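You operate a simulated robot arm through the tools that you are given. There is no shell and no other tool. Be economical: measure what you need, move in short steps, check, and stop when the job is done.

Carry out the task below with a simulated robot arm. There is one attempt and no reset: what you move stays moved.

JOB
Fit the dial probe to the wood stove and turn the air down after it reads 40.
Fine: brass plug out on to the log stand, dial probe into the socket and leave it there; once its pointer passes 40 degrees, close the draught slide to LOW. The door stays shut.

The check looks at the end state, three seconds after you hand in, the way a careful person would. Anything else that was tipped, shoved, dropped, spilled or broken makes it a failure.

ROBOT AND FRAMES
A 7-joint arm with a two-finger parallel gripper, fixed in place. Base frame: the origin is at the foot of the arm, x ahead of it, y to its left, z up. Units: cm, degrees, N and s.
With the tool pointing down near the work surface it reaches from about 32 to 78 cm from the base axis. Its first joint turns from -166.0 to 166.0 degrees. Payload 3.91 kg.
The tool frame sits at the grasp point between the pads (the TCP): z along the fingers, y along the line on which they close. The tips reach 3 cm beyond it. Largest opening 11 cm; finger width 2, thickness 1; the body of the gripper, 4.8 by 11.2 cm, starts 5.5 cm behind the TCP.
Orientation is that of the tool frame in the base frame, as a unit quaternion [w, x, y, z]. With the fingers straight down and closing along the base's y, the tool's x points along the base's -x, its y along +y and its z along -z.

CONTROLS
- The arm moves only by the tool apply_moves. Its argument "steps" is one flat list of numbers, 7 for each row, row after row: the shift along the base's x, y, z in cm, then the turn, a rotation vector about the base's x, y, z in degrees, then the finger opening in cm, from 0 to 11. In form: [x, y, z, wx, wy, wz, gripper, x, y, z, wx, wy, wz, gripper, ...]. A call has 1 to 20 rows; each row shifts and turns the commanded pose from where the row before left it. A row lasts 0.2 s, in which the tool goes at most 5 cm and 8.6 degrees; a call with a longer step from one row to the next is refused whole, and so is a gripper value outside its range. A pose out of reach is approached as far as the arm can. The call stops where the force on the tool passes 40 N (or 10 N more than at its start, if that is more) or the arm is blocked; 0.2 s more then pass. The fingers move at their own pace (about 15.3 cm/s each) and stop on an object; they squeeze with about 40 N. The grip force told is the motor's: it shows also when the fingers shut on nothing. Time passes only in rows, and 0.2 s behind the last, so rows that do not move let the fingers close. It gives the time, the measured TCP pose, the force on the tool (base axes), the opening and the grip force at its end, in the units of the frame above (readings bear some noise).
- Cameras (640 x 400 px; columns grow to the right, rows downward): "scene" is fixed at [40.02, 65.35, 124.03]; the picture's right is [-0.99, -0.15, 0.00], its down [-0.04, 0.28, -0.96] and it looks along [0.14, -0.95, -0.28] (base axes); focal length 355 px, centre (320, 200). "wrist" rides on the gripper at [-3.6, 0, -5.7] in the tool frame; the picture's right is [0.00, -1.00, 0.00], its down [0.97, 0.00, -0.24] and it looks along [0.24, 0.00, 0.97] (tool axes); focal length 218 px, centre (320, 200). There is no depth. A picture from a camera that has moved, and an enlarged one, comes with that camera's place and axes in the base frame and with its lens. The place of the scene camera against the robot may be out by one fixed shift of up to 1.2 cm in any direction.
- grab_frame(camera): a new picture of that camera. It takes no simulated time.
- raise_lower(by): slides the trunk up (or, below 0, down) by that many cm; the arm rides with it, the base frame stays. It gives what a move gives, with no picture.
- inspect(camera, box): a new picture of the part [left, top, right, bottom] of that camera's present view, enlarged. It takes no simulated time.
- hand_in(): hands the job in; it is judged then, once.

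Work in short steps. Places have to be worked out from the pictures, the camera data and where the tool is seen: move nearer, look again, correct. Check each grasp and each placing, and mend what went wrong. You have 120 turns and 68 pictures in all, those below and enlarged ones among them. Open the gripper and draw the arm clear of the work before you hand the job in, unless the task says otherwise; then end with one line.

The tools are called after "Call:" as name(argument=value, ...) on one line, values as JSON. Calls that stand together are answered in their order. apply_moves: Moves the arm, as the interface text tells. Its arguments: {"type":"object","properties":{"steps":{"type":"array","items":{"type":"number"}}},"required":["steps"]} The other tools are called the same way: raise_lower (by) slides the trunk up or down; grab_frame (camera) takes a picture; inspect (camera, box) takes an enlarged picture of a part of a camera's view; hand_in () hands the job in.

At the start:

```text
time_s: 0.0
position: [40.94, -25.98, 114.07]
tool_rot: [0.0, 0.0, 1.0, 0.0]
ft_force: [0.1, 0.3, -0.4]
grip_width: 11.02
gripper_force: 0.2
trunk travel left (down, up): [-32.5, 28.5]
```

scene: 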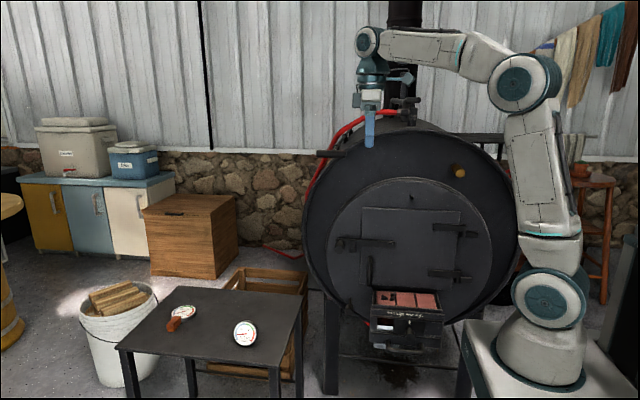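
wrist: 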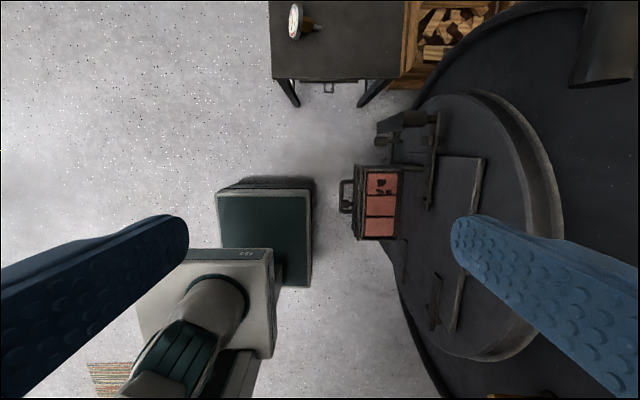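

I look closer at the stove, the brass plug, the draught slide and the table with the dials.

Call:
inspect(camera="scene", box=[340, 120, 520, 240])

Call:
inspect(camera="scene", box=[340, 270, 480, 360])

Call:
inspect(camera="scene", box=[110, 270, 310, 400])

```text
3.33 times, centred on (430, 180) of scene
camera zoom: at [40.02, 65.35, 124.03], right [-0.99, -0.15, 0.0], down [-0.04, 0.28, -0.96], along [0.14, -0.95, -0.28], focal length 1182 px, centre (-47, 267)
```

zoom: 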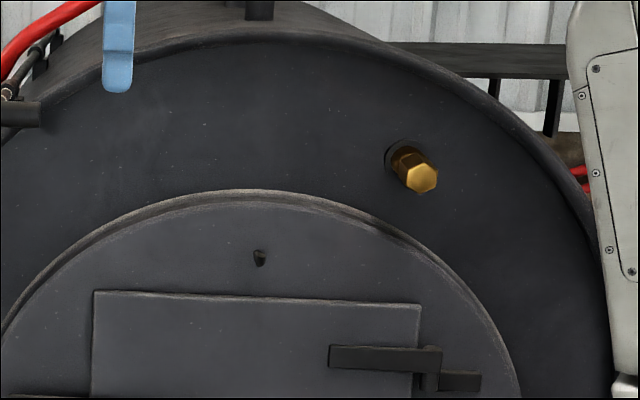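

```text
4.44 times, centred on (410, 315) of scene
camera zoom: at [40.02, 65.35, 124.03], right [-0.99, -0.15, 0.0], down [-0.04, 0.28, -0.96], along [0.14, -0.95, -0.28], focal length 1576 px, centre (-80, -311)
```

zoom: 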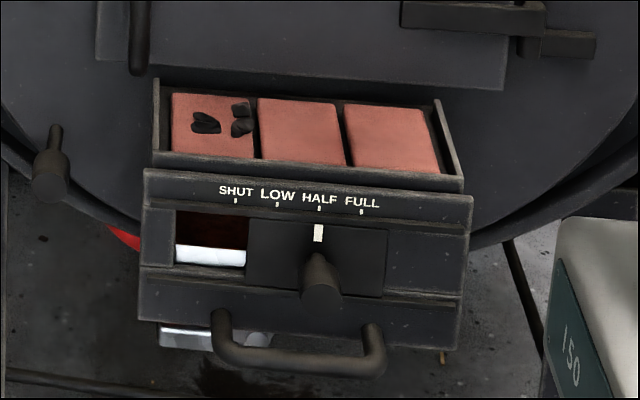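

```text
3.08 times, centred on (210, 335) of scene
camera zoom: at [40.02, 65.35, 124.03], right [-0.99, -0.15, 0.0], down [-0.04, 0.28, -0.96], along [0.14, -0.95, -0.28], focal length 1091 px, centre (658, -215)
```

zoom: 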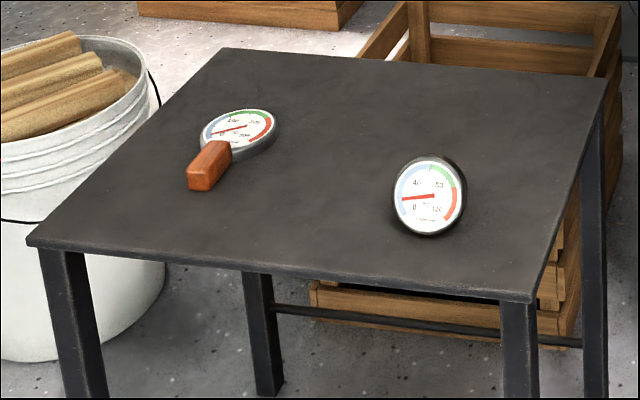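

Dial with the 0–120 scale is the probe candidate (stem pointing at the stove, x≈75, y≈-20); the other has a wooden handle. I back off in +y and yaw the tool by -90° so it can look at the stove front.

Call:
apply_moves(steps=[0, 3, 0, 0, 0, -8.2, 11, 0, 3, 0, 0, 0, -8.2, 11, 0, 3, 0, 0, 0, -8.2, 11, 0, 3, 0, 0, 0, -8.2, 11, 0, 3, 0, 0, 0, -8.2, 11, 0, 3, 0, 0, 0, -8.2, 11, 0, 3, 0, 0, 0, -8.2, 11, 0, 3, 0, 0, 0, -8.2, 11, 0, 2, 0, 0, 0, -8.2, 11, 0, 0, 0, 0, 0, -8.2, 11, 0, 0, 0, 0, 0, -8, 11])

```text
time_s: 2.4
position: [40.92, -0.27, 114.14]
tool_rot: [0.001, 0.708, 0.706, -0.001]
ft_force: [0.0, 0.0, 0.1]
grip_width: 10.97
gripper_force: 0.1
trunk travel left (down, up): [-32.5, 28.5]
```

Yaw done. Next I pitch about x by -90° to look at the stove along -y.

Call:
apply_moves(steps=[0, 0, 0, -8.2, 0, 0, 11, 0, 0, 0, -8.2, 0, 0, 11, 0, 0, 0, -8.2, 0, 0, 11, 0, 0, 0, -8.2, 0, 0, 11, 0, 0, 0, -8.2, 0, 0, 11, 0, 0, 0, -8.2, 0, 0, 11, 0, 0, 0, -8.2, 0, 0, 11, 0, 0, 0, -8.2, 0, 0, 11, 0, 0, 0, -8.2, 0, 0, 11, 0, 0, 0, -8.2, 0, 0, 11, 0, 0, 0, -8, 0, 0, 11])

Call:
grab_frame(camera="wrist")

Call:
grab_frame(camera="scene")

```text
time_s: 4.8
position: [41.06, -0.02, 113.96]
tool_rot: [0.502, 0.499, 0.498, -0.501]
ft_force: [-0.1, 2.1, -0.3]
grip_width: 10.99
gripper_force: 0.1
trunk travel left (down, up): [-32.5, 28.5]
```

```text
62 pictures are left
camera wrist: at [41.0, 5.68, 117.42], right [-1.0, 0.0, 0.0], down [0.0, 0.24, -0.97], along [0.0, -0.97, -0.24], focal length 218 px, centre (320, 200)
```

wrist: 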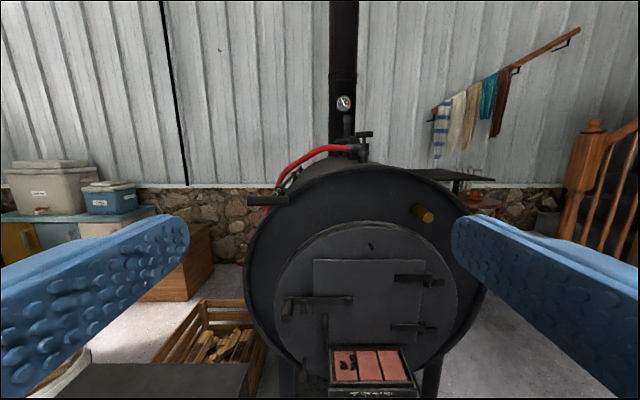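

```text
61 pictures are left
```

scene: 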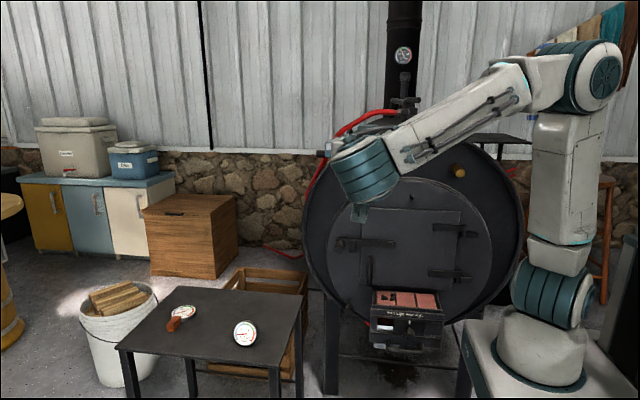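

Triangulated plug end near [12, -51, 100]. I move to stand in front of it, still ~18 cm off, and look again.

Call:
apply_moves(steps=[-2.9, -3, -1.4, 0, 0, 0, 11, -2.9, -3, -1.4, 0, 0, 0, 11, -2.9, -3, -1.4, 0, 0, 0, 11, -2.9, -3, -1.4, 0, 0, 0, 11, -2.9, -3, -1.4, 0, 0, 0, 11, -2.9, -3, -1.4, 0, 0, 0, 11, -2.9, -3, -1.4, 0, 0, 0, 11, -2.9, -3, -1.4, 0, 0, 0, 11, -2.9, -3, -1.4, 0, 0, 0, 11, -2.9, -3, -1.4, 0, 0, 0, 11])

Call:
grab_frame(camera="wrist")

```text
time_s: 7.0
position: [23.76, -30.66, 108.36]
tool_rot: [-0.476, -0.459, -0.53, 0.531]
ft_force: [0.1, 0.9, 0.5]
grip_width: 11.01
gripper_force: 0.0
out of reach, approached as far as the arm can: row 6, 7, 8, 9, 10
trunk travel left (down, up): [-32.5, 28.5]
```

```text
60 pictures are left
camera wrist: at [24.11, -24.94, 111.65], right [-0.99, -0.02, 0.13], down [-0.13, 0.22, -0.97], along [-0.01, -0.97, -0.22], focal length 218 px, centre (320, 200)
```

wrist: 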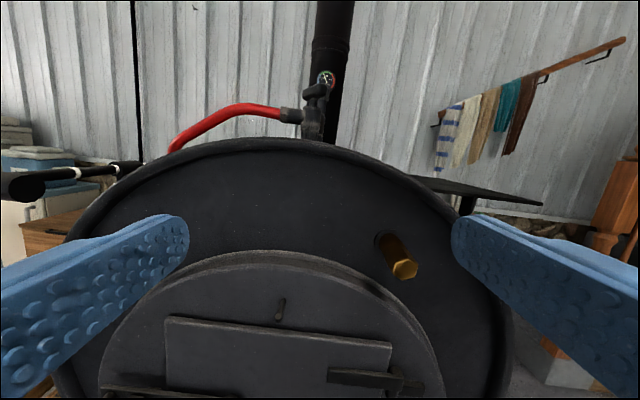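

The horizontal pose is too folded here. I pitch the tool back up to 45° down (same closing line along x), which brings the wrist higher and is easier to reach.

Call:
apply_moves(steps=[0, 0, 1, 7.5, 0, 0, 11, 0, 0, 1, 7.5, 0, 0, 11, 0, 0, 1, 7.5, 0, 0, 11, 0, 0, 1, 7.5, 0, 0, 11, 0, 0, 1, 7.5, 0, 0, 11, 0, 0, 1, 7.5, 0, 0, 11])

Call:
grab_frame(camera="wrist")

```text
time_s: 7.4
position: [24.25, -30.71, 108.36]
tool_rot: [0.448, 0.472, 0.554, -0.519]
ft_force: [-0.4, 0.5, 0.4]
grip_width: 11.01
gripper_force: 0.1
trunk travel left (down, up): [-32.5, 28.5]
stopped in row 1: the arm was blocked; the commanded pose is now the measured one
```

```text
59 pictures are left
camera wrist: at [24.91, -25.3, 112.01], right [-0.99, -0.02, 0.15], down [-0.15, 0.3, -0.94], along [-0.03, -0.95, -0.3], focal length 218 px, centre (320, 200)
```

wrist: 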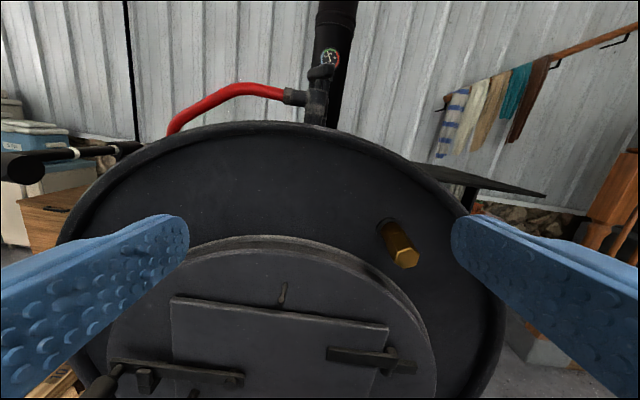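

Command is re-synced to the measured pose. I correct the roll and go to exactly 45° pitch with a computed rotation.

Call:
apply_moves(steps=[0, 0.5, 1, 6.9, -1.34, -0.67, 11, 0, 0.5, 1, 6.9, -1.34, -0.67, 11, 0, 0.5, 1, 6.9, -1.34, -0.67, 11, 0, 0, 1, 6.9, -1.34, -0.67, 11, 0, 0, 1, 6.9, -1.34, -0.67, 11, 0, 0, 1, 6.9, -1.34, -0.67, 11])

```text
time_s: 8.8
position: [23.95, -29.41, 114.42]
tool_rot: [0.272, 0.657, 0.65, -0.269]
ft_force: [1.0, -0.3, 0.3]
grip_width: 10.99
gripper_force: 0.0
trunk travel left (down, up): [-32.5, 28.5]
```

Now move diagonally to a stand-off above the plug and look.

Call:
apply_moves(steps=[-2.2, -2.4, -0.5, 0, 0, 0, 11, -2.2, -2.4, -0.5, 0, 0, 0, 11, -2.2, -2.4, -0.5, 0, 0, 0, 11, -2.2, -2.4, -0.5, 0, 0, 0, 11, -2.2, -2.4, -0.5, 0, 0, 0, 11])

Call:
grab_frame(camera="wrist")

```text
time_s: 10.0
position: [13.23, -41.38, 111.92]
tool_rot: [0.271, 0.654, 0.652, -0.271]
ft_force: [-1.0, 0.5, -0.5]
grip_width: 11.03
gripper_force: 0.0
trunk travel left (down, up): [-32.5, 28.5]
```

```text
58 pictures are left
camera wrist: at [13.3, -39.95, 118.24], right [-1.0, 0.0, 0.0], down [0.0, 0.86, -0.52], along [0.0, -0.52, -0.86], focal length 218 px, centre (320, 200)
```

wrist: 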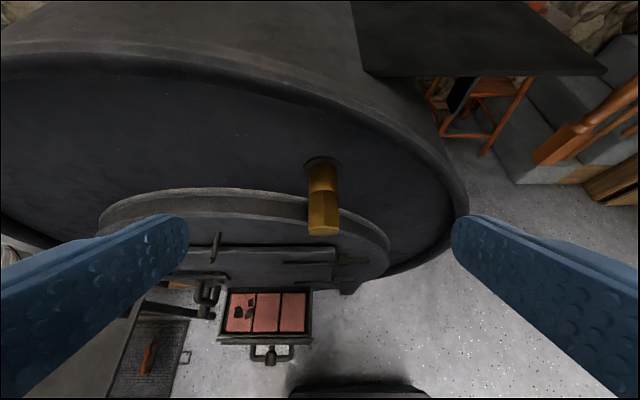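

Plug axis is at x≈13.1, z≈99.8, from y≈-55 (root) to y≈-48.7 (end). I approach along the tool axis, stopping a little short for a check.

Call:
apply_moves(steps=[0, -2, -2.8, 0, 0, 0, 11, 0, -2, -2.8, 0, 0, 0, 11, 0, -2, -2.8, 0, 0, 0, 11, 0, -1, -1.2, 0, 0, 0, 7])

Call:
grab_frame(camera="wrist")

Call:
inspect(camera="scene", box=[380, 100, 540, 200])

```text
time_s: 11.0
position: [13.28, -48.46, 101.99]
tool_rot: [0.272, 0.654, 0.652, -0.27]
ft_force: [-0.2, 0.6, 0.1]
grip_width: 7.01
gripper_force: 0.1
trunk travel left (down, up): [-32.5, 28.5]
```

```text
57 pictures are left
camera wrist: at [13.38, -46.95, 108.5], right [-1.0, 0.0, 0.0], down [0.0, 0.86, -0.52], along [0.0, -0.52, -0.86], focal length 218 px, centre (320, 200)
```

wrist: 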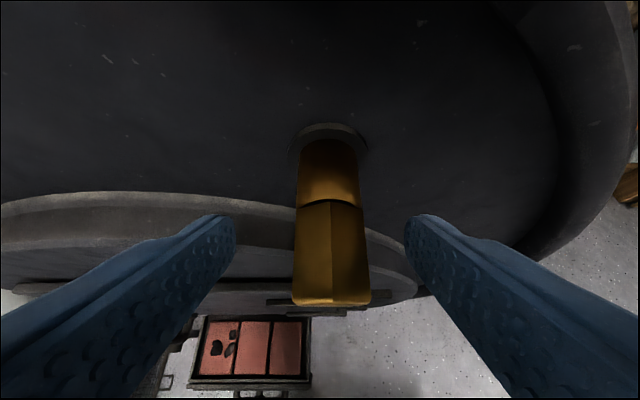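

```text
4.00 times, centred on (460, 150) of scene
camera zoom: at [40.02, 65.35, 124.03], right [-0.99, -0.15, 0.0], down [-0.04, 0.28, -0.96], along [0.14, -0.95, -0.28], focal length 1419 px, centre (-240, 400)
```

zoom: 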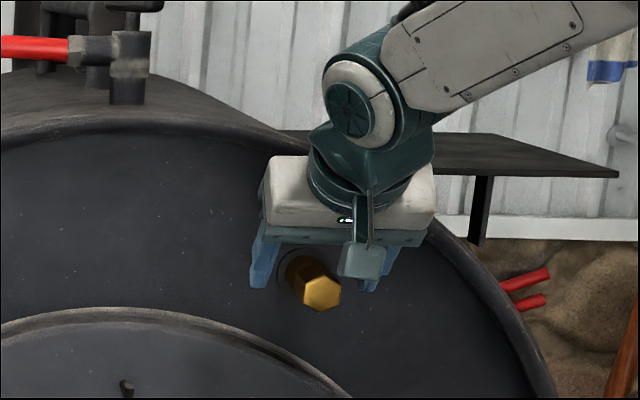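

The hex head spans y≈-47.8…-51.5, flats facing ±x, at x≈13.0. I lower the TCP to its middle and close.

Call:
apply_moves(steps=[-0.3, -0.5, -1.1, 0, 0, 0, 7, 0, -0.6, -1.1, 0, 0, 0, 7, 0, 0, 0, 0, 0, 0, 2, 0, 0, 0, 0, 0, 0, 1.5, 0, 0, 0, 0, 0, 0, 1.5])

Call:
grab_frame(camera="wrist")

```text
time_s: 12.2
position: [13.11, -49.39, 100.21]
tool_rot: [0.271, 0.655, 0.652, -0.271]
ft_force: [-1.8, 0.9, -1.1]
grip_width: 3.07
gripper_force: 40.0
trunk travel left (down, up): [-32.5, 28.5]
```

```text
55 pictures are left
camera wrist: at [13.06, -47.94, 106.58], right [-1.0, 0.0, 0.0], down [0.0, 0.86, -0.52], along [0.0, -0.52, -0.86], focal length 218 px, centre (320, 200)
```

wrist: 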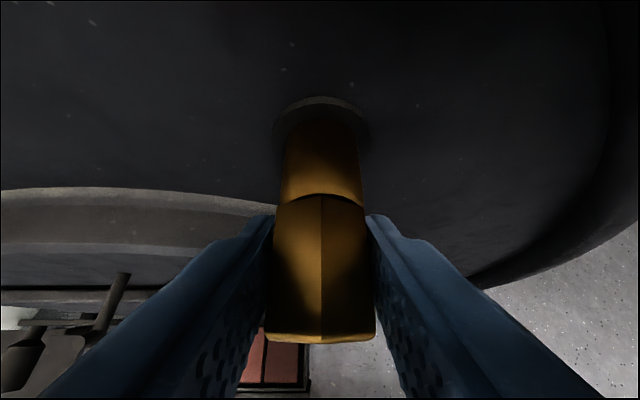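

Gripped (3.07 cm, 40 N). Pull straight out along +y.

Call:
apply_moves(steps=[0, 0.5, 0, 0, 0, 0, 1.5, 0, 0.5, 0, 0, 0, 0, 1.5, 0, 1, 0, 0, 0, 0, 1.5, 0, 1, 0, 0, 0, 0, 1.5, 0, 1, 0, 0, 0, 0, 1.5, 0, 1, 0, 0, 0, 0, 1.5, 0, 1, 0, 0, 0, 0, 1.5, 0, 1, 0, 0, 0, 0, 1.5])

Call:
grab_frame(camera="wrist")

```text
time_s: 14.0
position: [12.99, -42.37, 100.28]
tool_rot: [0.273, 0.654, 0.652, -0.27]
ft_force: [0.5, -0.5, 0.1]
grip_width: 3.06
gripper_force: 40.6
trunk travel left (down, up): [-32.5, 28.5]
```

```text
54 pictures are left
camera wrist: at [12.94, -40.82, 106.61], right [-1.0, 0.0, 0.0], down [0.0, 0.86, -0.52], along [0.0, -0.52, -0.86], focal length 218 px, centre (320, 200)
```

wrist: 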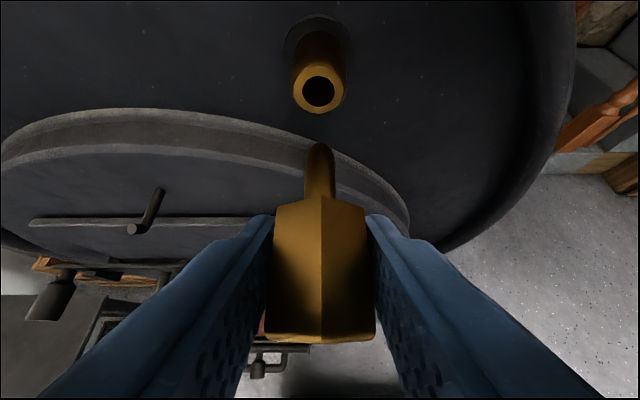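

The plug is out; the socket mouth is a brass tube ending at y≈-51.5 with axis x≈13.0, z≈99.8. I back off and carry the plug toward the table to look at it.

Call:
apply_moves(steps=[0, 3, 1, 0, 0, 0, 1.5, 0, 3, 1, 0, 0, 0, 1.5, 2, 3, 1, 0, 0, 0, 1.5, 4, 3, 0, 0, 0, 0, 1.5, 4, 2, 0, 0, 0, 0, 1.5, 4.5, 1, -1, 0, 0, 0, 1.5, 4.5, 1, -1, 0, 0, 0, 1.5, 4.5, 1, -1, 0, 0, 0, 1.5, 4.5, 1, -1, 0, 0, 0, 1.5, 4.5, 1, -1, 0, 0, 0, 1.5, 4, 0, -2, 0, 0, 0, 1.5, 4, 0, -2, 0, 0, 0, 1.5, 3, 0, -2, 0, 0, 0, 1.5])

Call:
grab_frame(camera="wrist")

Call:
grab_frame(camera="scene")

```text
time_s: 16.8
position: [56.72, -23.26, 92.2]
tool_rot: [0.272, 0.654, 0.652, -0.27]
ft_force: [0.3, 0.1, -0.7]
grip_width: 3.07
gripper_force: 40.5
trunk travel left (down, up): [-32.5, 28.5]
```

```text
53 pictures are left
camera wrist: at [56.68, -21.75, 98.53], right [-1.0, 0.0, 0.0], down [0.0, 0.86, -0.52], along [0.0, -0.52, -0.86], focal length 218 px, centre (320, 200)
```

wrist: 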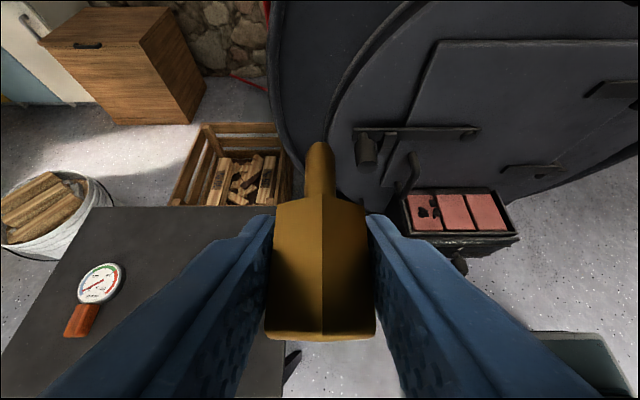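

```text
52 pictures are left
```

scene: 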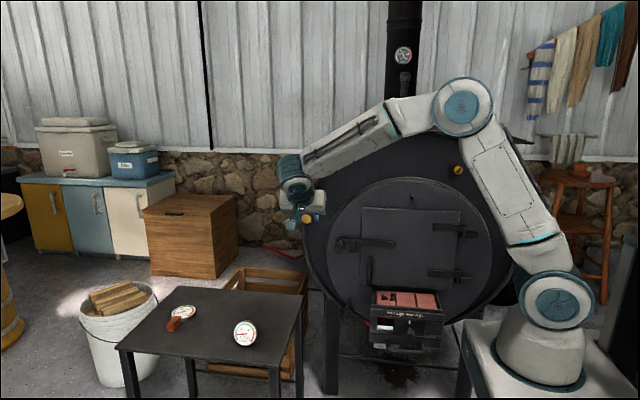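

The black table is the log stand; its top spans x≈67–115, y≈-49…-12. I'll lay the plug at about (71.5, -38), behind and clear of the probe; moving over that spot and looking.

Call:
apply_moves(steps=[3, -2, -2, 0, 0, 0, 1.5, 3, -2, -2, 0, 0, 0, 1.5, 3, -2, -2, 0, 0, 0, 1.5, 3, -3, -2, 0, 0, 0, 1.5, 2.8, -3, -3, 0, 0, 0, 1.5, 0, -2.5, -4, 0, 0, 0, 1.5, 0, 0, -4, 0, 0, 0, 1.5, 0, 0, -4, 0, 0, 0, 1.5])

Call:
grab_frame(camera="wrist")

Call:
inspect(camera="scene", box=[180, 230, 340, 360])

```text
refused: row 5 steps farther than a row can; nothing moved
```

```text
51 pictures are left
camera wrist: at [56.68, -21.75, 98.53], right [-1.0, 0.0, 0.0], down [0.0, 0.86, -0.52], along [0.0, -0.52, -0.86], focal length 218 px, centre (320, 200)
```

wrist: 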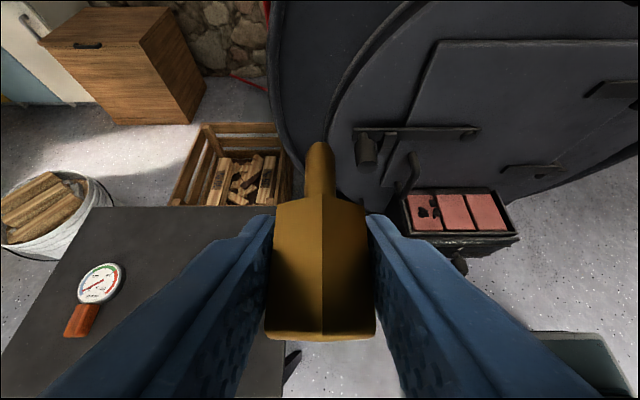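

```text
3.08 times, centred on (260, 295) of scene
camera zoom: at [40.02, 65.35, 124.03], right [-0.99, -0.15, 0.0], down [-0.04, 0.28, -0.96], along [0.14, -0.95, -0.28], focal length 1091 px, centre (505, -92)
```

zoom: 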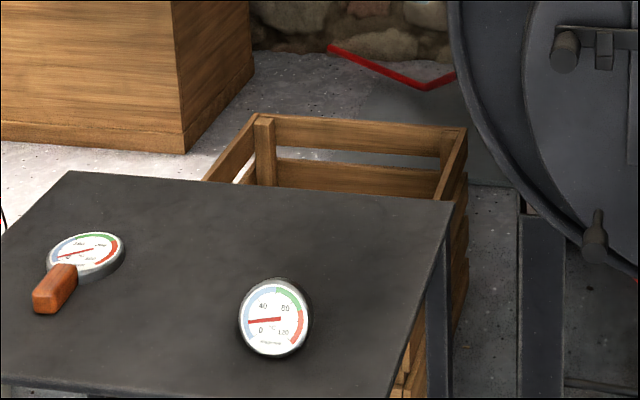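

One row was too long; I split it and resend.

Call:
apply_moves(steps=[3, -2, -2, 0, 0, 0, 1.5, 3, -2, -2, 0, 0, 0, 1.5, 3, -2, -2, 0, 0, 0, 1.5, 3, -2, -2, 0, 0, 0, 1.5, 2.8, -2, -2, 0, 0, 0, 1.5, 0, -2.5, -4, 0, 0, 0, 1.5, 0, -2, -4, 0, 0, 0, 1.5, 0, 0, -4, 0, 0, 0, 1.5])

Call:
grab_frame(camera="wrist")

Call:
inspect(camera="scene", box=[180, 210, 340, 340])

```text
time_s: 18.6
position: [71.01, -37.7, 70.14]
tool_rot: [0.272, 0.654, 0.652, -0.27]
ft_force: [-0.3, -0.6, -1.0]
grip_width: 3.03
gripper_force: 39.7
trunk travel left (down, up): [-32.5, 28.5]
```

```text
49 pictures are left
camera wrist: at [70.95, -36.26, 76.51], right [-1.0, 0.0, 0.0], down [0.0, 0.86, -0.52], along [0.0, -0.52, -0.86], focal length 218 px, centre (320, 200)
```

wrist: 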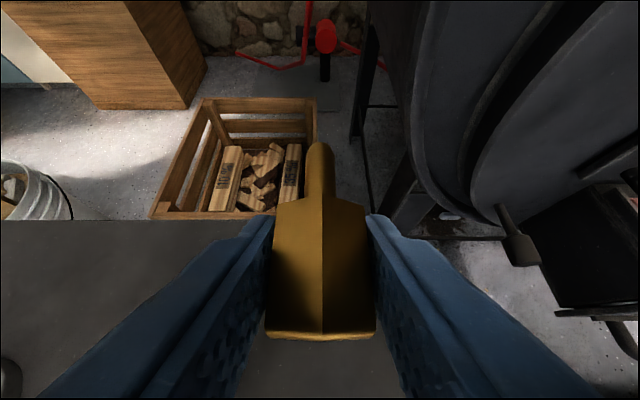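

```text
3.08 times, centred on (260, 275) of scene
camera zoom: at [40.02, 65.35, 124.03], right [-0.99, -0.15, 0.0], down [-0.04, 0.28, -0.96], along [0.14, -0.95, -0.28], focal length 1091 px, centre (505, -31)
```

zoom: 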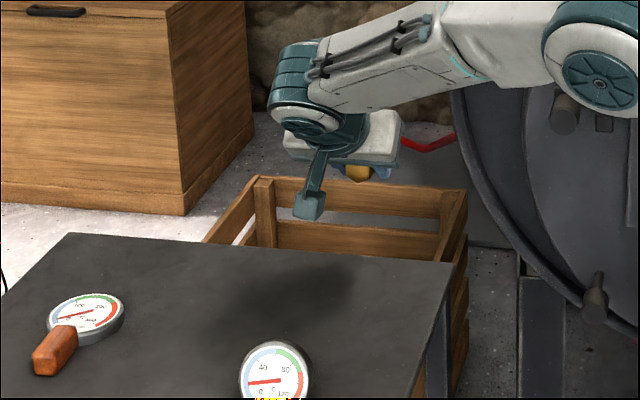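

Spot is clear. Back-edge geometry suggests table top between z≈49 and 53, so I descend cautiously to z≈58 and look.

Call:
apply_moves(steps=[0.5, 0, -3, 0, 0, 0, 1.5, 0, 0, -3, 0, 0, 0, 1.5, 0, 0, -3, 0, 0, 0, 1.5, 0, 0, -3, 0, 0, 0, 1.5])

Call:
grab_frame(camera="wrist")

Call:
inspect(camera="scene", box=[200, 260, 320, 350])

```text
time_s: 19.6
position: [71.48, -37.89, 58.25]
tool_rot: [0.273, 0.654, 0.651, -0.27]
ft_force: [0.0, 0.1, -0.7]
grip_width: 3.06
gripper_force: 40.0
trunk travel left (down, up): [-32.5, 28.5]
```

```text
47 pictures are left
camera wrist: at [71.54, -36.38, 64.66], right [-1.0, 0.0, 0.0], down [0.0, 0.86, -0.52], along [0.0, -0.52, -0.86], focal length 218 px, centre (320, 200)
```

wrist: 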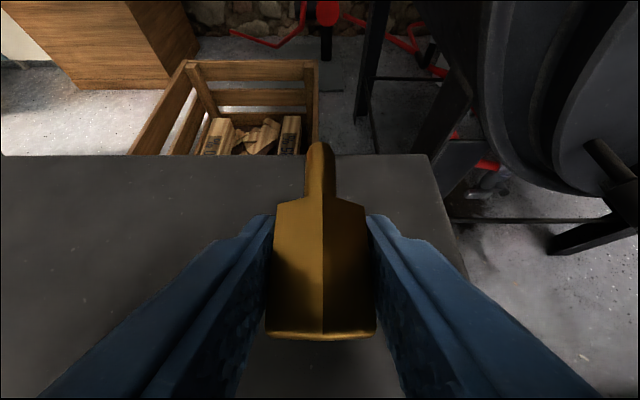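

```text
4.44 times, centred on (260, 305) of scene
camera zoom: at [40.02, 65.35, 124.03], right [-0.99, -0.15, 0.0], down [-0.04, 0.28, -0.96], along [0.14, -0.95, -0.28], focal length 1576 px, centre (587, -267)
```

zoom: 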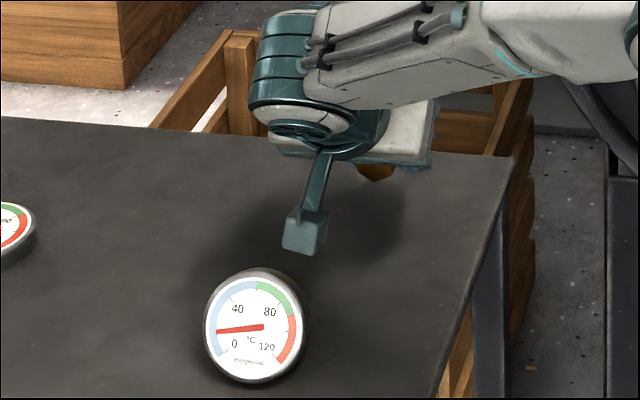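

Triangulating the back edge from two heights gives the table top ≈51. Fingertips should touch at TCP z≈53.5–54; descend in small steps.

Call:
apply_moves(steps=[0, 0, -0.8, 0, 0, 0, 1.5, 0, 0, -0.8, 0, 0, 0, 1.5, 0, 0, -0.8, 0, 0, 0, 1.5, 0, 0, -0.6, 0, 0, 0, 1.5])

Call:
inspect(camera="scene", box=[220, 260, 320, 330])

```text
time_s: 20.6
position: [72.31, -37.89, 56.43]
tool_rot: [0.28, 0.655, 0.65, -0.266]
ft_force: [-1.6, -0.8, 16.8]
grip_width: 3.05
gripper_force: 39.4
trunk travel left (down, up): [-32.5, 28.5]
stopped in row 4: the force on the tool passed its limit (the readings are from after the stop); the commanded pose is now the measured one
```

```text
5.71 times, centred on (270, 295) of scene
camera zoom: at [40.02, 65.35, 124.03], right [-0.99, -0.15, 0.0], down [-0.04, 0.28, -0.96], along [0.14, -0.95, -0.28], focal length 2027 px, centre (606, -343)
```

zoom: 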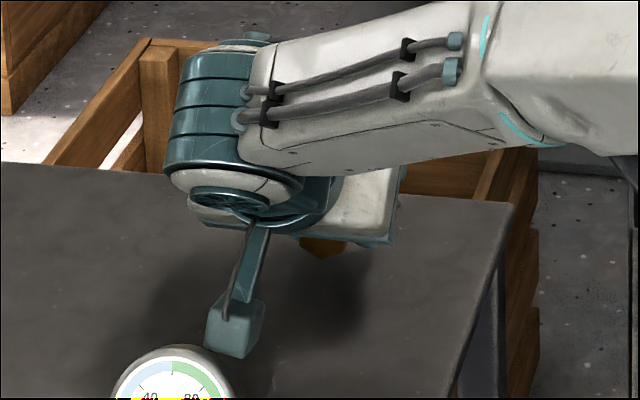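

Contact at z≈56.4 (table then ≈53.6, agreeing with the dial's triangulation). I check the wrist view before releasing.

Call:
grab_frame(camera="wrist")

Call:
grab_frame(camera="scene")

```text
44 pictures are left
camera wrist: at [72.18, -36.42, 62.82], right [-1.0, 0.0, -0.02], down [0.01, 0.85, -0.52], along [0.02, -0.52, -0.85], focal length 218 px, centre (320, 200)
```

wrist: 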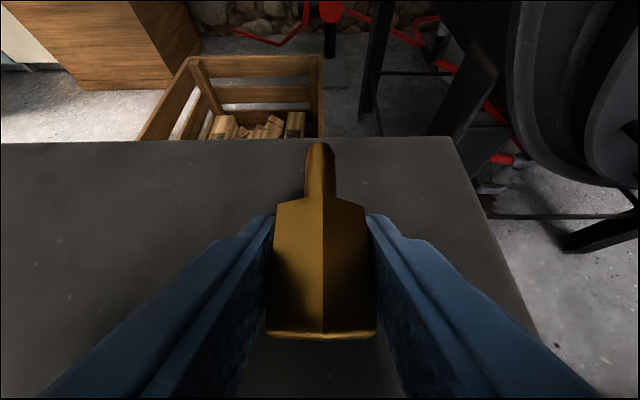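

```text
43 pictures are left
```

scene: 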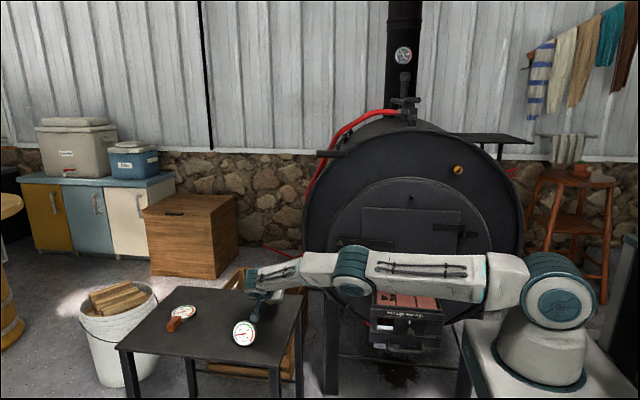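

The box hanging off the wrist (on the tool's +x side) sits right above the probe dial, so that's probably what touched. I back straight up and check the dial.

Call:
apply_moves(steps=[0, 0, 1, 0, 0, 0, 1.5, 0, 0, 2, 0, 0, 0, 1.5, 0, 0, 3, 0, 0, 0, 1.5, 0, 0, 3, 0, 0, 0, 1.5, 0, 0, 3, 0, 0, 0, 1.5])

Call:
inspect(camera="scene", box=[200, 260, 320, 360])

```text
time_s: 21.8
position: [72.14, -37.96, 67.96]
tool_rot: [0.276, 0.655, 0.65, -0.269]
ft_force: [-0.4, 0.3, -0.8]
grip_width: 3.06
gripper_force: 39.9
trunk travel left (down, up): [-32.5, 28.5]
```

```text
4.00 times, centred on (260, 310) of scene
camera zoom: at [40.02, 65.35, 124.03], right [-0.99, -0.15, 0.0], down [-0.04, 0.28, -0.96], along [0.14, -0.95, -0.28], focal length 1419 px, centre (560, -240)
```

zoom: 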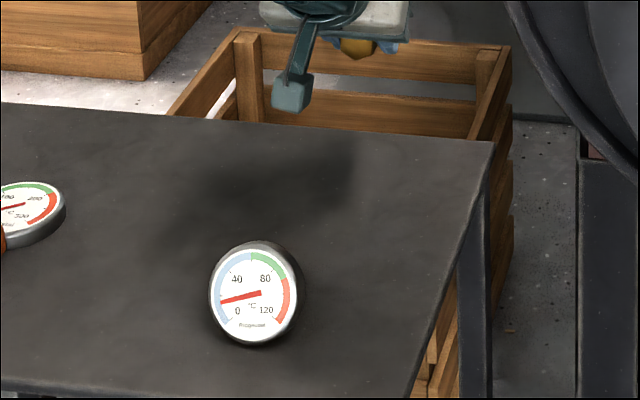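

The dial only rolled by a few degrees and is still in place. I rise a bit and yaw +70° so the wrist box hangs off the table on the robot's side.

Call:
apply_moves(steps=[0, 0, 2, 0, 0, 7.8, 1.5, 0, 0, 2, 0, 0, 7.8, 1.5, 0, 0, 0, 0, 0, 7.8, 1.5, 0, 0, 0, 0, 0, 7.8, 1.5, 0, 0, 0, 0, 0, 7.8, 1.5, 0, 0, 0, 0, 0, 7.8, 1.5, 0, 0, 0, 0, 0, 7.8, 1.5, 0, 0, 0, 0, 0, 7.8, 1.5, 0, 0, 0, 0, 0, 7.6, 1.5])

Call:
grab_frame(camera="wrist")

Call:
grab_frame(camera="scene")

```text
time_s: 23.8
position: [72.17, -37.99, 72.07]
tool_rot: [0.38, 0.162, 0.908, -0.061]
ft_force: [-0.4, -0.9, -0.1]
grip_width: 3.05
gripper_force: 40.1
trunk travel left (down, up): [-32.5, 28.5]
```

```text
41 pictures are left
camera wrist: at [70.75, -37.59, 78.44], right [-0.34, -0.94, -0.01], down [-0.8, 0.3, -0.52], along [0.49, -0.17, -0.85], focal length 218 px, centre (320, 200)
```

wrist: 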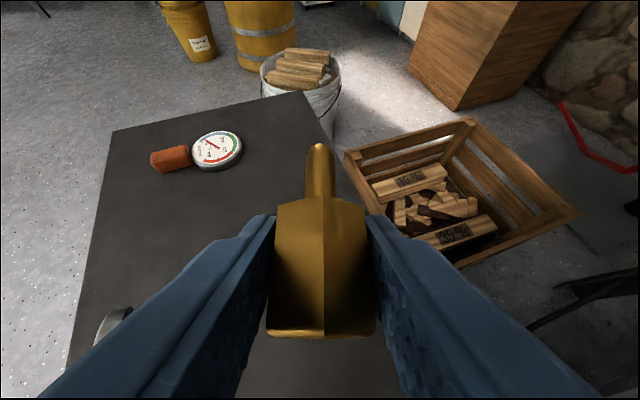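

```text
40 pictures are left
```

scene: 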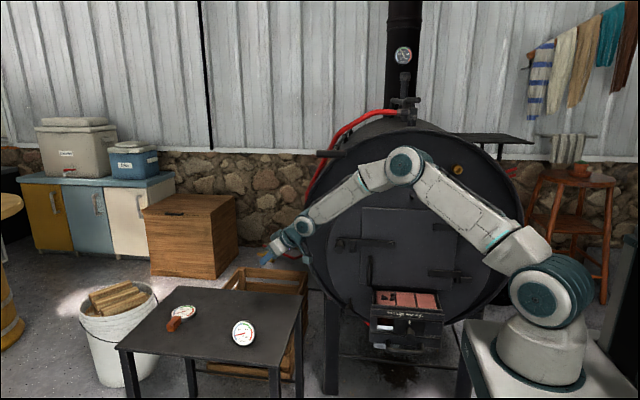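

Good reach and clear. Descend toward the table, finishing in small steps.

Call:
apply_moves(steps=[0, 0, -4, 0, 0, 0, 1.5, 0, 0, -4, 0, 0, 0, 1.5, 0, 0, -4, 0, 0, 0, 1.5, 0, 0, -2, 0, 0, 0, 1.5, 0, 0, -1, 0, 0, 0, 1.5])

Call:
inspect(camera="scene", box=[200, 250, 340, 350])

```text
time_s: 25.0
position: [72.12, -37.93, 57.0]
tool_rot: [0.381, 0.162, 0.908, -0.061]
ft_force: [-0.5, -0.1, 0.0]
grip_width: 3.06
gripper_force: 40.2
trunk travel left (down, up): [-32.5, 28.5]
```

```text
4.00 times, centred on (270, 300) of scene
camera zoom: at [40.02, 65.35, 124.03], right [-0.99, -0.15, 0.0], down [-0.04, 0.28, -0.96], along [0.14, -0.95, -0.28], focal length 1419 px, centre (520, -200)
```

zoom: 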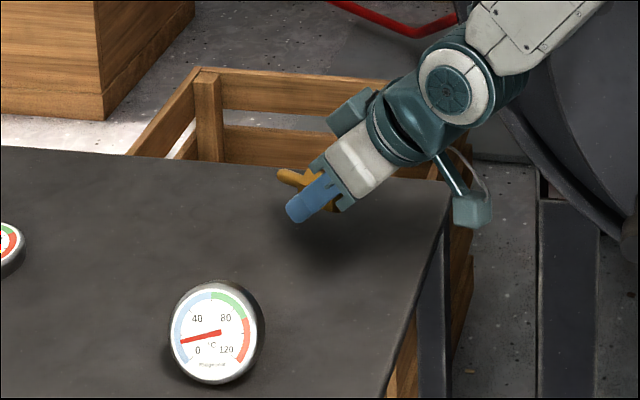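

Still a visible gap beneath the fingertips; continue down slowly.

Call:
apply_moves(steps=[0, 0, -0.6, 0, 0, 0, 1.5, 0, 0, -0.5, 0, 0, 0, 1.5, 0, 0, -0.5, 0, 0, 0, 1.5, 0, 0, -0.4, 0, 0, 0, 1.5])

Call:
inspect(camera="scene", box=[240, 270, 330, 330])

```text
time_s: 26.0
position: [72.2, -37.9, 55.01]
tool_rot: [0.38, 0.163, 0.908, -0.06]
ft_force: [0.1, 0.5, -0.6]
grip_width: 3.08
gripper_force: 39.9
trunk travel left (down, up): [-32.5, 28.5]
```

```text
6.67 times, centred on (285, 300) of scene
camera zoom: at [40.02, 65.35, 124.03], right [-0.99, -0.15, 0.0], down [-0.04, 0.28, -0.96], along [0.14, -0.95, -0.28], focal length 2365 px, centre (553, -467)
```

zoom: 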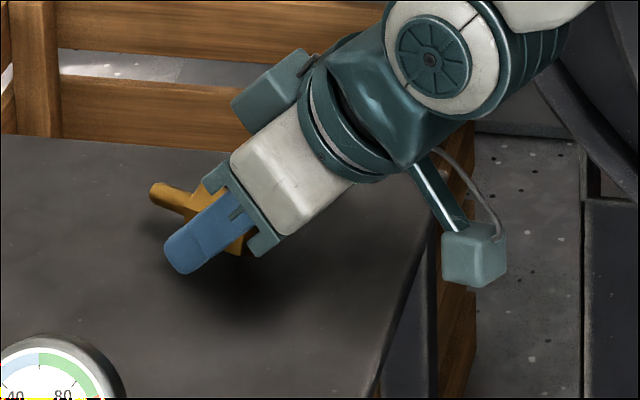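

No contact yet; keep lowering gently.

Call:
apply_moves(steps=[0, 0, -0.4, 0, 0, 0, 1.5, 0, 0, -0.4, 0, 0, 0, 1.5, 0, 0, -0.4, 0, 0, 0, 1.5])

Call:
inspect(camera="scene", box=[240, 270, 330, 330])

```text
time_s: 26.9
position: [72.62, -38.03, 54.75]
tool_rot: [0.388, 0.162, 0.905, -0.064]
ft_force: [2.0, -0.3, 12.0]
grip_width: 3.05
gripper_force: 39.7
trunk travel left (down, up): [-32.5, 28.5]
stopped in row 3: the force on the tool passed its limit (the readings are from after the stop); the commanded pose is now the measured one
```

```text
6.67 times, centred on (285, 300) of scene
camera zoom: at [40.02, 65.35, 124.03], right [-0.99, -0.15, 0.0], down [-0.04, 0.28, -0.96], along [0.14, -0.95, -0.28], focal length 2365 px, centre (553, -467)
```

zoom: 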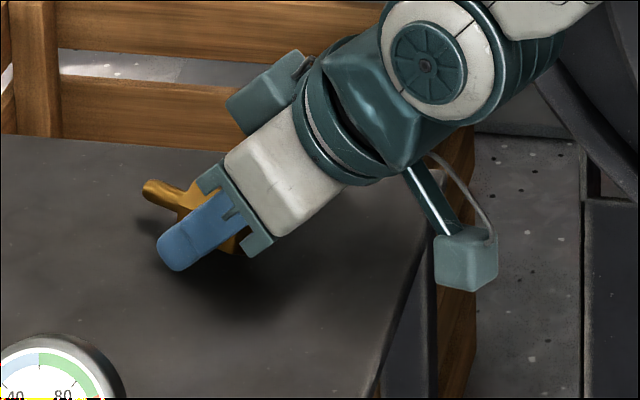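

Contact at z≈54.7, matching table ≈51.9. Release the plug by opening to 5.5 cm.

Call:
apply_moves(steps=[0, 0, 0.1, 0, 0, 0, 3.5, 0, 0, 0, 0, 0, 0, 4.5, 0, 0, 0, 0, 0, 0, 5.5, 0, 0, 0, 0, 0, 0, 5.5])

Call:
grab_frame(camera="wrist")

```text
time_s: 27.9
position: [72.53, -38.12, 54.76]
tool_rot: [0.387, 0.163, 0.905, -0.063]
ft_force: [2.1, 7.3, 22.8]
grip_width: 5.09
gripper_force: 0.0
trunk travel left (down, up): [-32.5, 28.5]
```

```text
36 pictures are left
camera wrist: at [70.99, -37.65, 61.19], right [-0.34, -0.94, -0.01], down [-0.79, 0.3, -0.53], along [0.5, -0.17, -0.85], focal length 218 px, centre (320, 200)
```

wrist: 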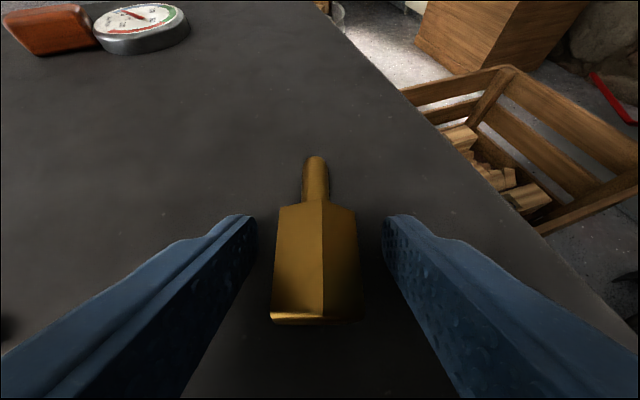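

Plug rests on the log stand. Back out along the tool axis, rise, yaw back to face -y, and move toward the probe.

Call:
apply_moves(steps=[-1.3, 0.5, 1.4, 0, 0, 0, 5.5, -2, 0.7, 2.1, 0, 0, 0, 5.5, -2, 0.7, 2.1, 0, 0, 0, 5.5, 0, 0, 4, 0, 0, 0, 8, 0, 2, 3.5, 0, 0, 0, 11, 0, 2, 3.5, 0, 0, -7.8, 11, 0, 3, 2, 0, 0, -7.8, 11, 0, 3, 0, 0, 0, -7.8, 11, 1, 3, 0, 0, 0, -7.8, 11, 1, 3, 0, 0, 0, -7.8, 11, 1, 3, 0, 0, 0, -7.8, 11, 1, 2, 0, 0, 0, -7.8, 11, 1, 1, 0, 0, 0, -7.8, 11, 1, 0, 0, 0, 0, -7.6, 11])

Call:
grab_frame(camera="wrist")

```text
time_s: 30.9
position: [73.31, -14.26, 73.09]
tool_rot: [0.279, 0.654, 0.648, -0.271]
ft_force: [-0.8, 0.4, 0.1]
grip_width: 11.0
gripper_force: 0.2
trunk travel left (down, up): [-32.5, 28.5]
```

```text
35 pictures are left
camera wrist: at [73.23, -12.61, 79.41], right [-1.0, 0.0, -0.01], down [0.01, 0.85, -0.53], along [0.01, -0.53, -0.85], focal length 218 px, centre (320, 200)
```

wrist: 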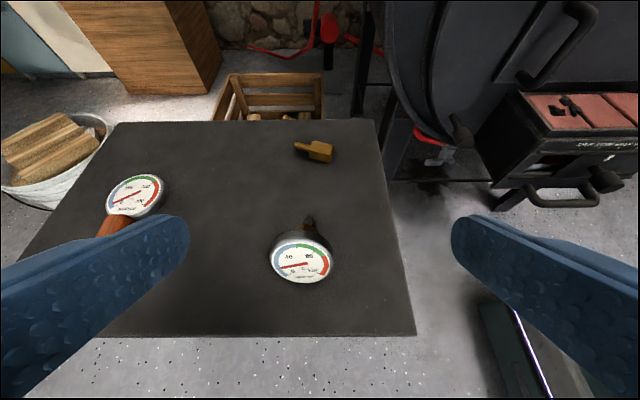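

Probe dial is near (75.8, -19.6) with its stem pointing back and slightly toward -x. I zoom to see its orientation.

Call:
inspect(camera="wrist", box=[250, 190, 350, 300])

```text
3.64 times, centred on (300, 245) of wrist
camera zoom: at [73.23, -12.61, 79.41], right [-1.0, 0.0, -0.01], down [0.01, 0.85, -0.53], along [0.01, -0.53, -0.85], focal length 794 px, centre (393, 36)
```

zoom: 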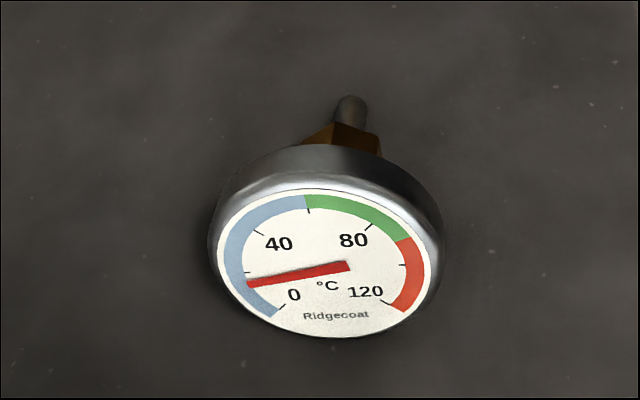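

Dial (7 cm wide) is tilted back about 22° with stem tip near the table. I pitch the tool steeper by 22° and yaw -3° so that a later turn back to 45° makes the stem level, and move to a stand-off above it.

Call:
apply_moves(steps=[0.8, -1, -2.5, 7.57, 0.27, -1.03, 11, 0.8, -1, -2.5, 7.57, 0.27, -1.03, 11, 0.6, -1, -2, 7.57, 0.27, -1.03, 11])

Call:
grab_frame(camera="wrist")

Call:
inspect(camera="scene", box=[180, 250, 320, 370])

```text
time_s: 31.7
position: [75.51, -17.33, 66.21]
tool_rot: [0.134, 0.711, 0.674, -0.15]
ft_force: [0.2, 0.1, 0.6]
grip_width: 11.01
gripper_force: 0.1
trunk travel left (down, up): [-32.5, 28.5]
```

```text
33 pictures are left
camera wrist: at [75.53, -18.31, 72.57], right [-1.0, 0.06, 0.01], down [0.05, 0.99, -0.16], along [-0.02, -0.16, -0.99], focal length 218 px, centre (320, 200)
```

wrist: 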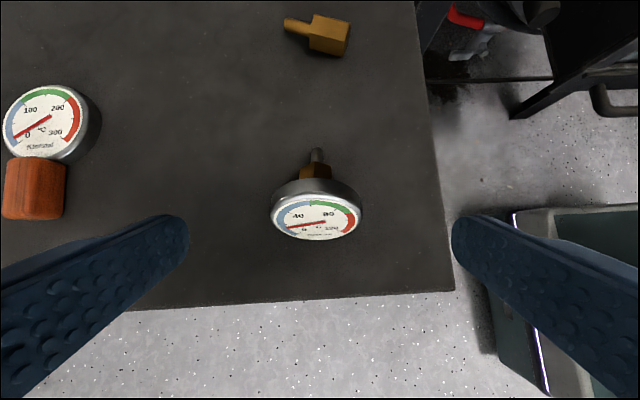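

```text
3.33 times, centred on (250, 310) of scene
camera zoom: at [40.02, 65.35, 124.03], right [-0.99, -0.15, 0.0], down [-0.04, 0.28, -0.96], along [0.14, -0.95, -0.28], focal length 1182 px, centre (553, -167)
```

zoom: 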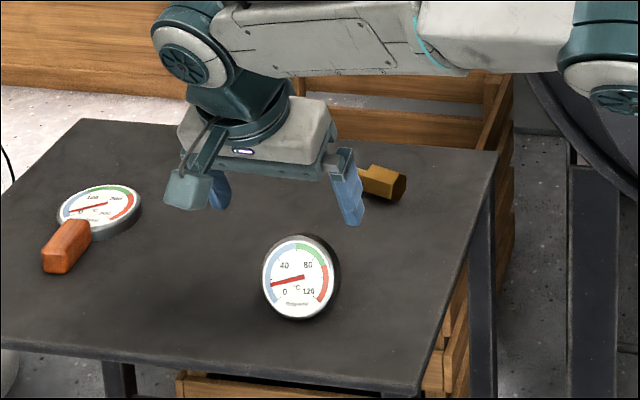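

Stem is aligned with the picture's vertical, so heading is right. Dial mid ≈(75.5, -20.3, 55.4); I descend so the pads straddle the rim, tips just above the table.

Call:
apply_moves(steps=[0, -0.8, -3, 0, 0, 0, 11, 0, -0.8, -3, 0, 0, 0, 11, 0, -0.7, -2.5, 0, 0, 0, 10, 0, -0.3, -1, 0, 0, 0, 9.5])

Call:
grab_frame(camera="wrist")

Call:
inspect(camera="scene", box=[190, 280, 300, 360])

```text
time_s: 32.7
position: [75.45, -19.85, 56.57]
tool_rot: [0.134, 0.711, 0.674, -0.151]
ft_force: [0.4, 0.3, -0.1]
grip_width: 9.51
gripper_force: 0.0
trunk travel left (down, up): [-32.5, 28.5]
```

```text
31 pictures are left
camera wrist: at [75.48, -21.02, 63.02], right [-1.0, 0.06, 0.01], down [0.05, 0.99, -0.16], along [-0.02, -0.16, -0.99], focal length 218 px, centre (320, 200)
```

wrist: 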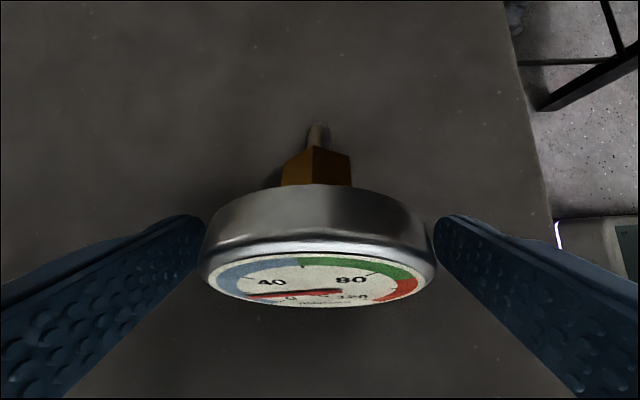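

```text
5.00 times, centred on (245, 320) of scene
camera zoom: at [40.02, 65.35, 124.03], right [-0.99, -0.15, 0.0], down [-0.04, 0.28, -0.96], along [0.14, -0.95, -0.28], focal length 1774 px, centre (695, -400)
```

zoom: 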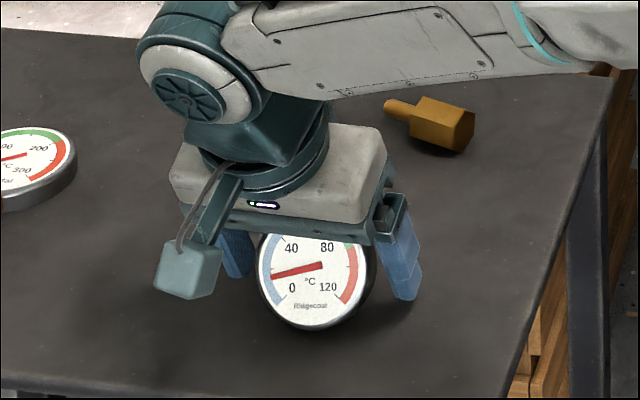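

Fingers straddle the dial rim. A touch lower and close.

Call:
apply_moves(steps=[0, -0.15, -0.4, 0, 0, 0, 8.5, 0, 0, 0, 0, 0, 0, 7, 0, 0, 0, 0, 0, 0, 6, 0, 0, 0, 0, 0, 0, 5.5, 0, 0, 0, 0, 0, 0, 5.5])

Call:
grab_frame(camera="wrist")

```text
time_s: 33.9
position: [75.43, -19.93, 56.19]
tool_rot: [0.134, 0.71, 0.674, -0.151]
ft_force: [1.0, 0.2, 1.0]
grip_width: 7.05
gripper_force: 40.5
trunk travel left (down, up): [-32.5, 28.5]
```

```text
29 pictures are left
camera wrist: at [75.47, -21.06, 62.65], right [-1.0, 0.05, 0.01], down [0.05, 0.99, -0.16], along [-0.02, -0.16, -0.99], focal length 218 px, centre (320, 200)
```

wrist: 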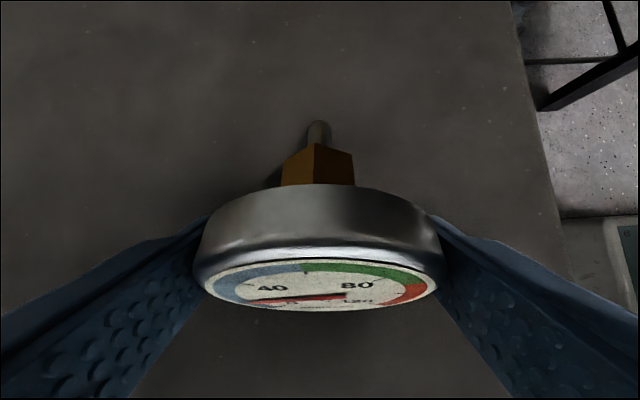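

Firm grip (7.05 cm). Image geometry gives the stem 42° from the tool axis, so pitching back by 24° levels it. Lift, then level.

Call:
apply_moves(steps=[0, 0, 1, 0, 0, 0, 5.5, 0, 0, 3, 0, 0, 0, 5.5, 0, 0, 4, 0, 0, 0, 5.5, 0, 0, 4, 0, 0, 0, 5.5, 0, 0, 3, -8.1, 0, 1.08, 5.5, 0, 0, 3, -8.1, 0, 1.08, 5.5, 0, 0, 3, -8.1, 0, 1.08, 5.5])

Call:
grab_frame(camera="wrist")

Call:
inspect(camera="scene", box=[160, 180, 340, 360])

```text
time_s: 35.5
position: [75.51, -19.76, 77.2]
tool_rot: [0.286, 0.646, 0.647, -0.286]
ft_force: [-0.3, -0.1, -0.8]
grip_width: 7.04
gripper_force: 40.3
trunk travel left (down, up): [-32.5, 28.5]
```

```text
28 pictures are left
camera wrist: at [75.56, -18.01, 83.49], right [-1.0, 0.0, 0.0], down [0.0, 0.83, -0.55], along [0.0, -0.55, -0.83], focal length 218 px, centre (320, 200)
```

wrist: 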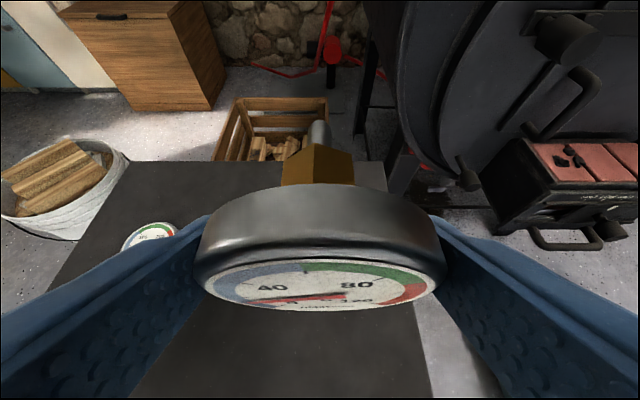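

```text
2.22 times, centred on (250, 270) of scene
camera zoom: at [40.02, 65.35, 124.03], right [-0.99, -0.15, 0.0], down [-0.04, 0.28, -0.96], along [0.14, -0.95, -0.28], focal length 788 px, centre (476, 44)
```

zoom: 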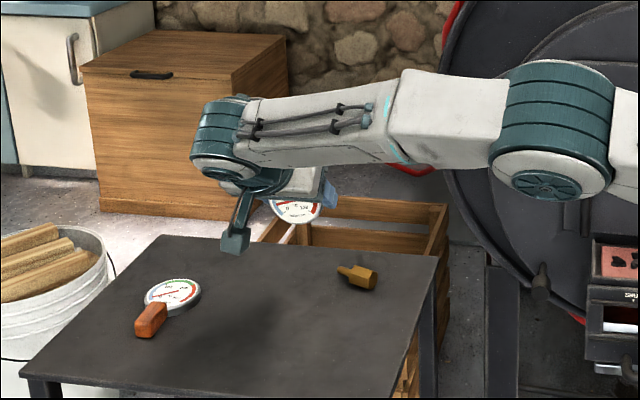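

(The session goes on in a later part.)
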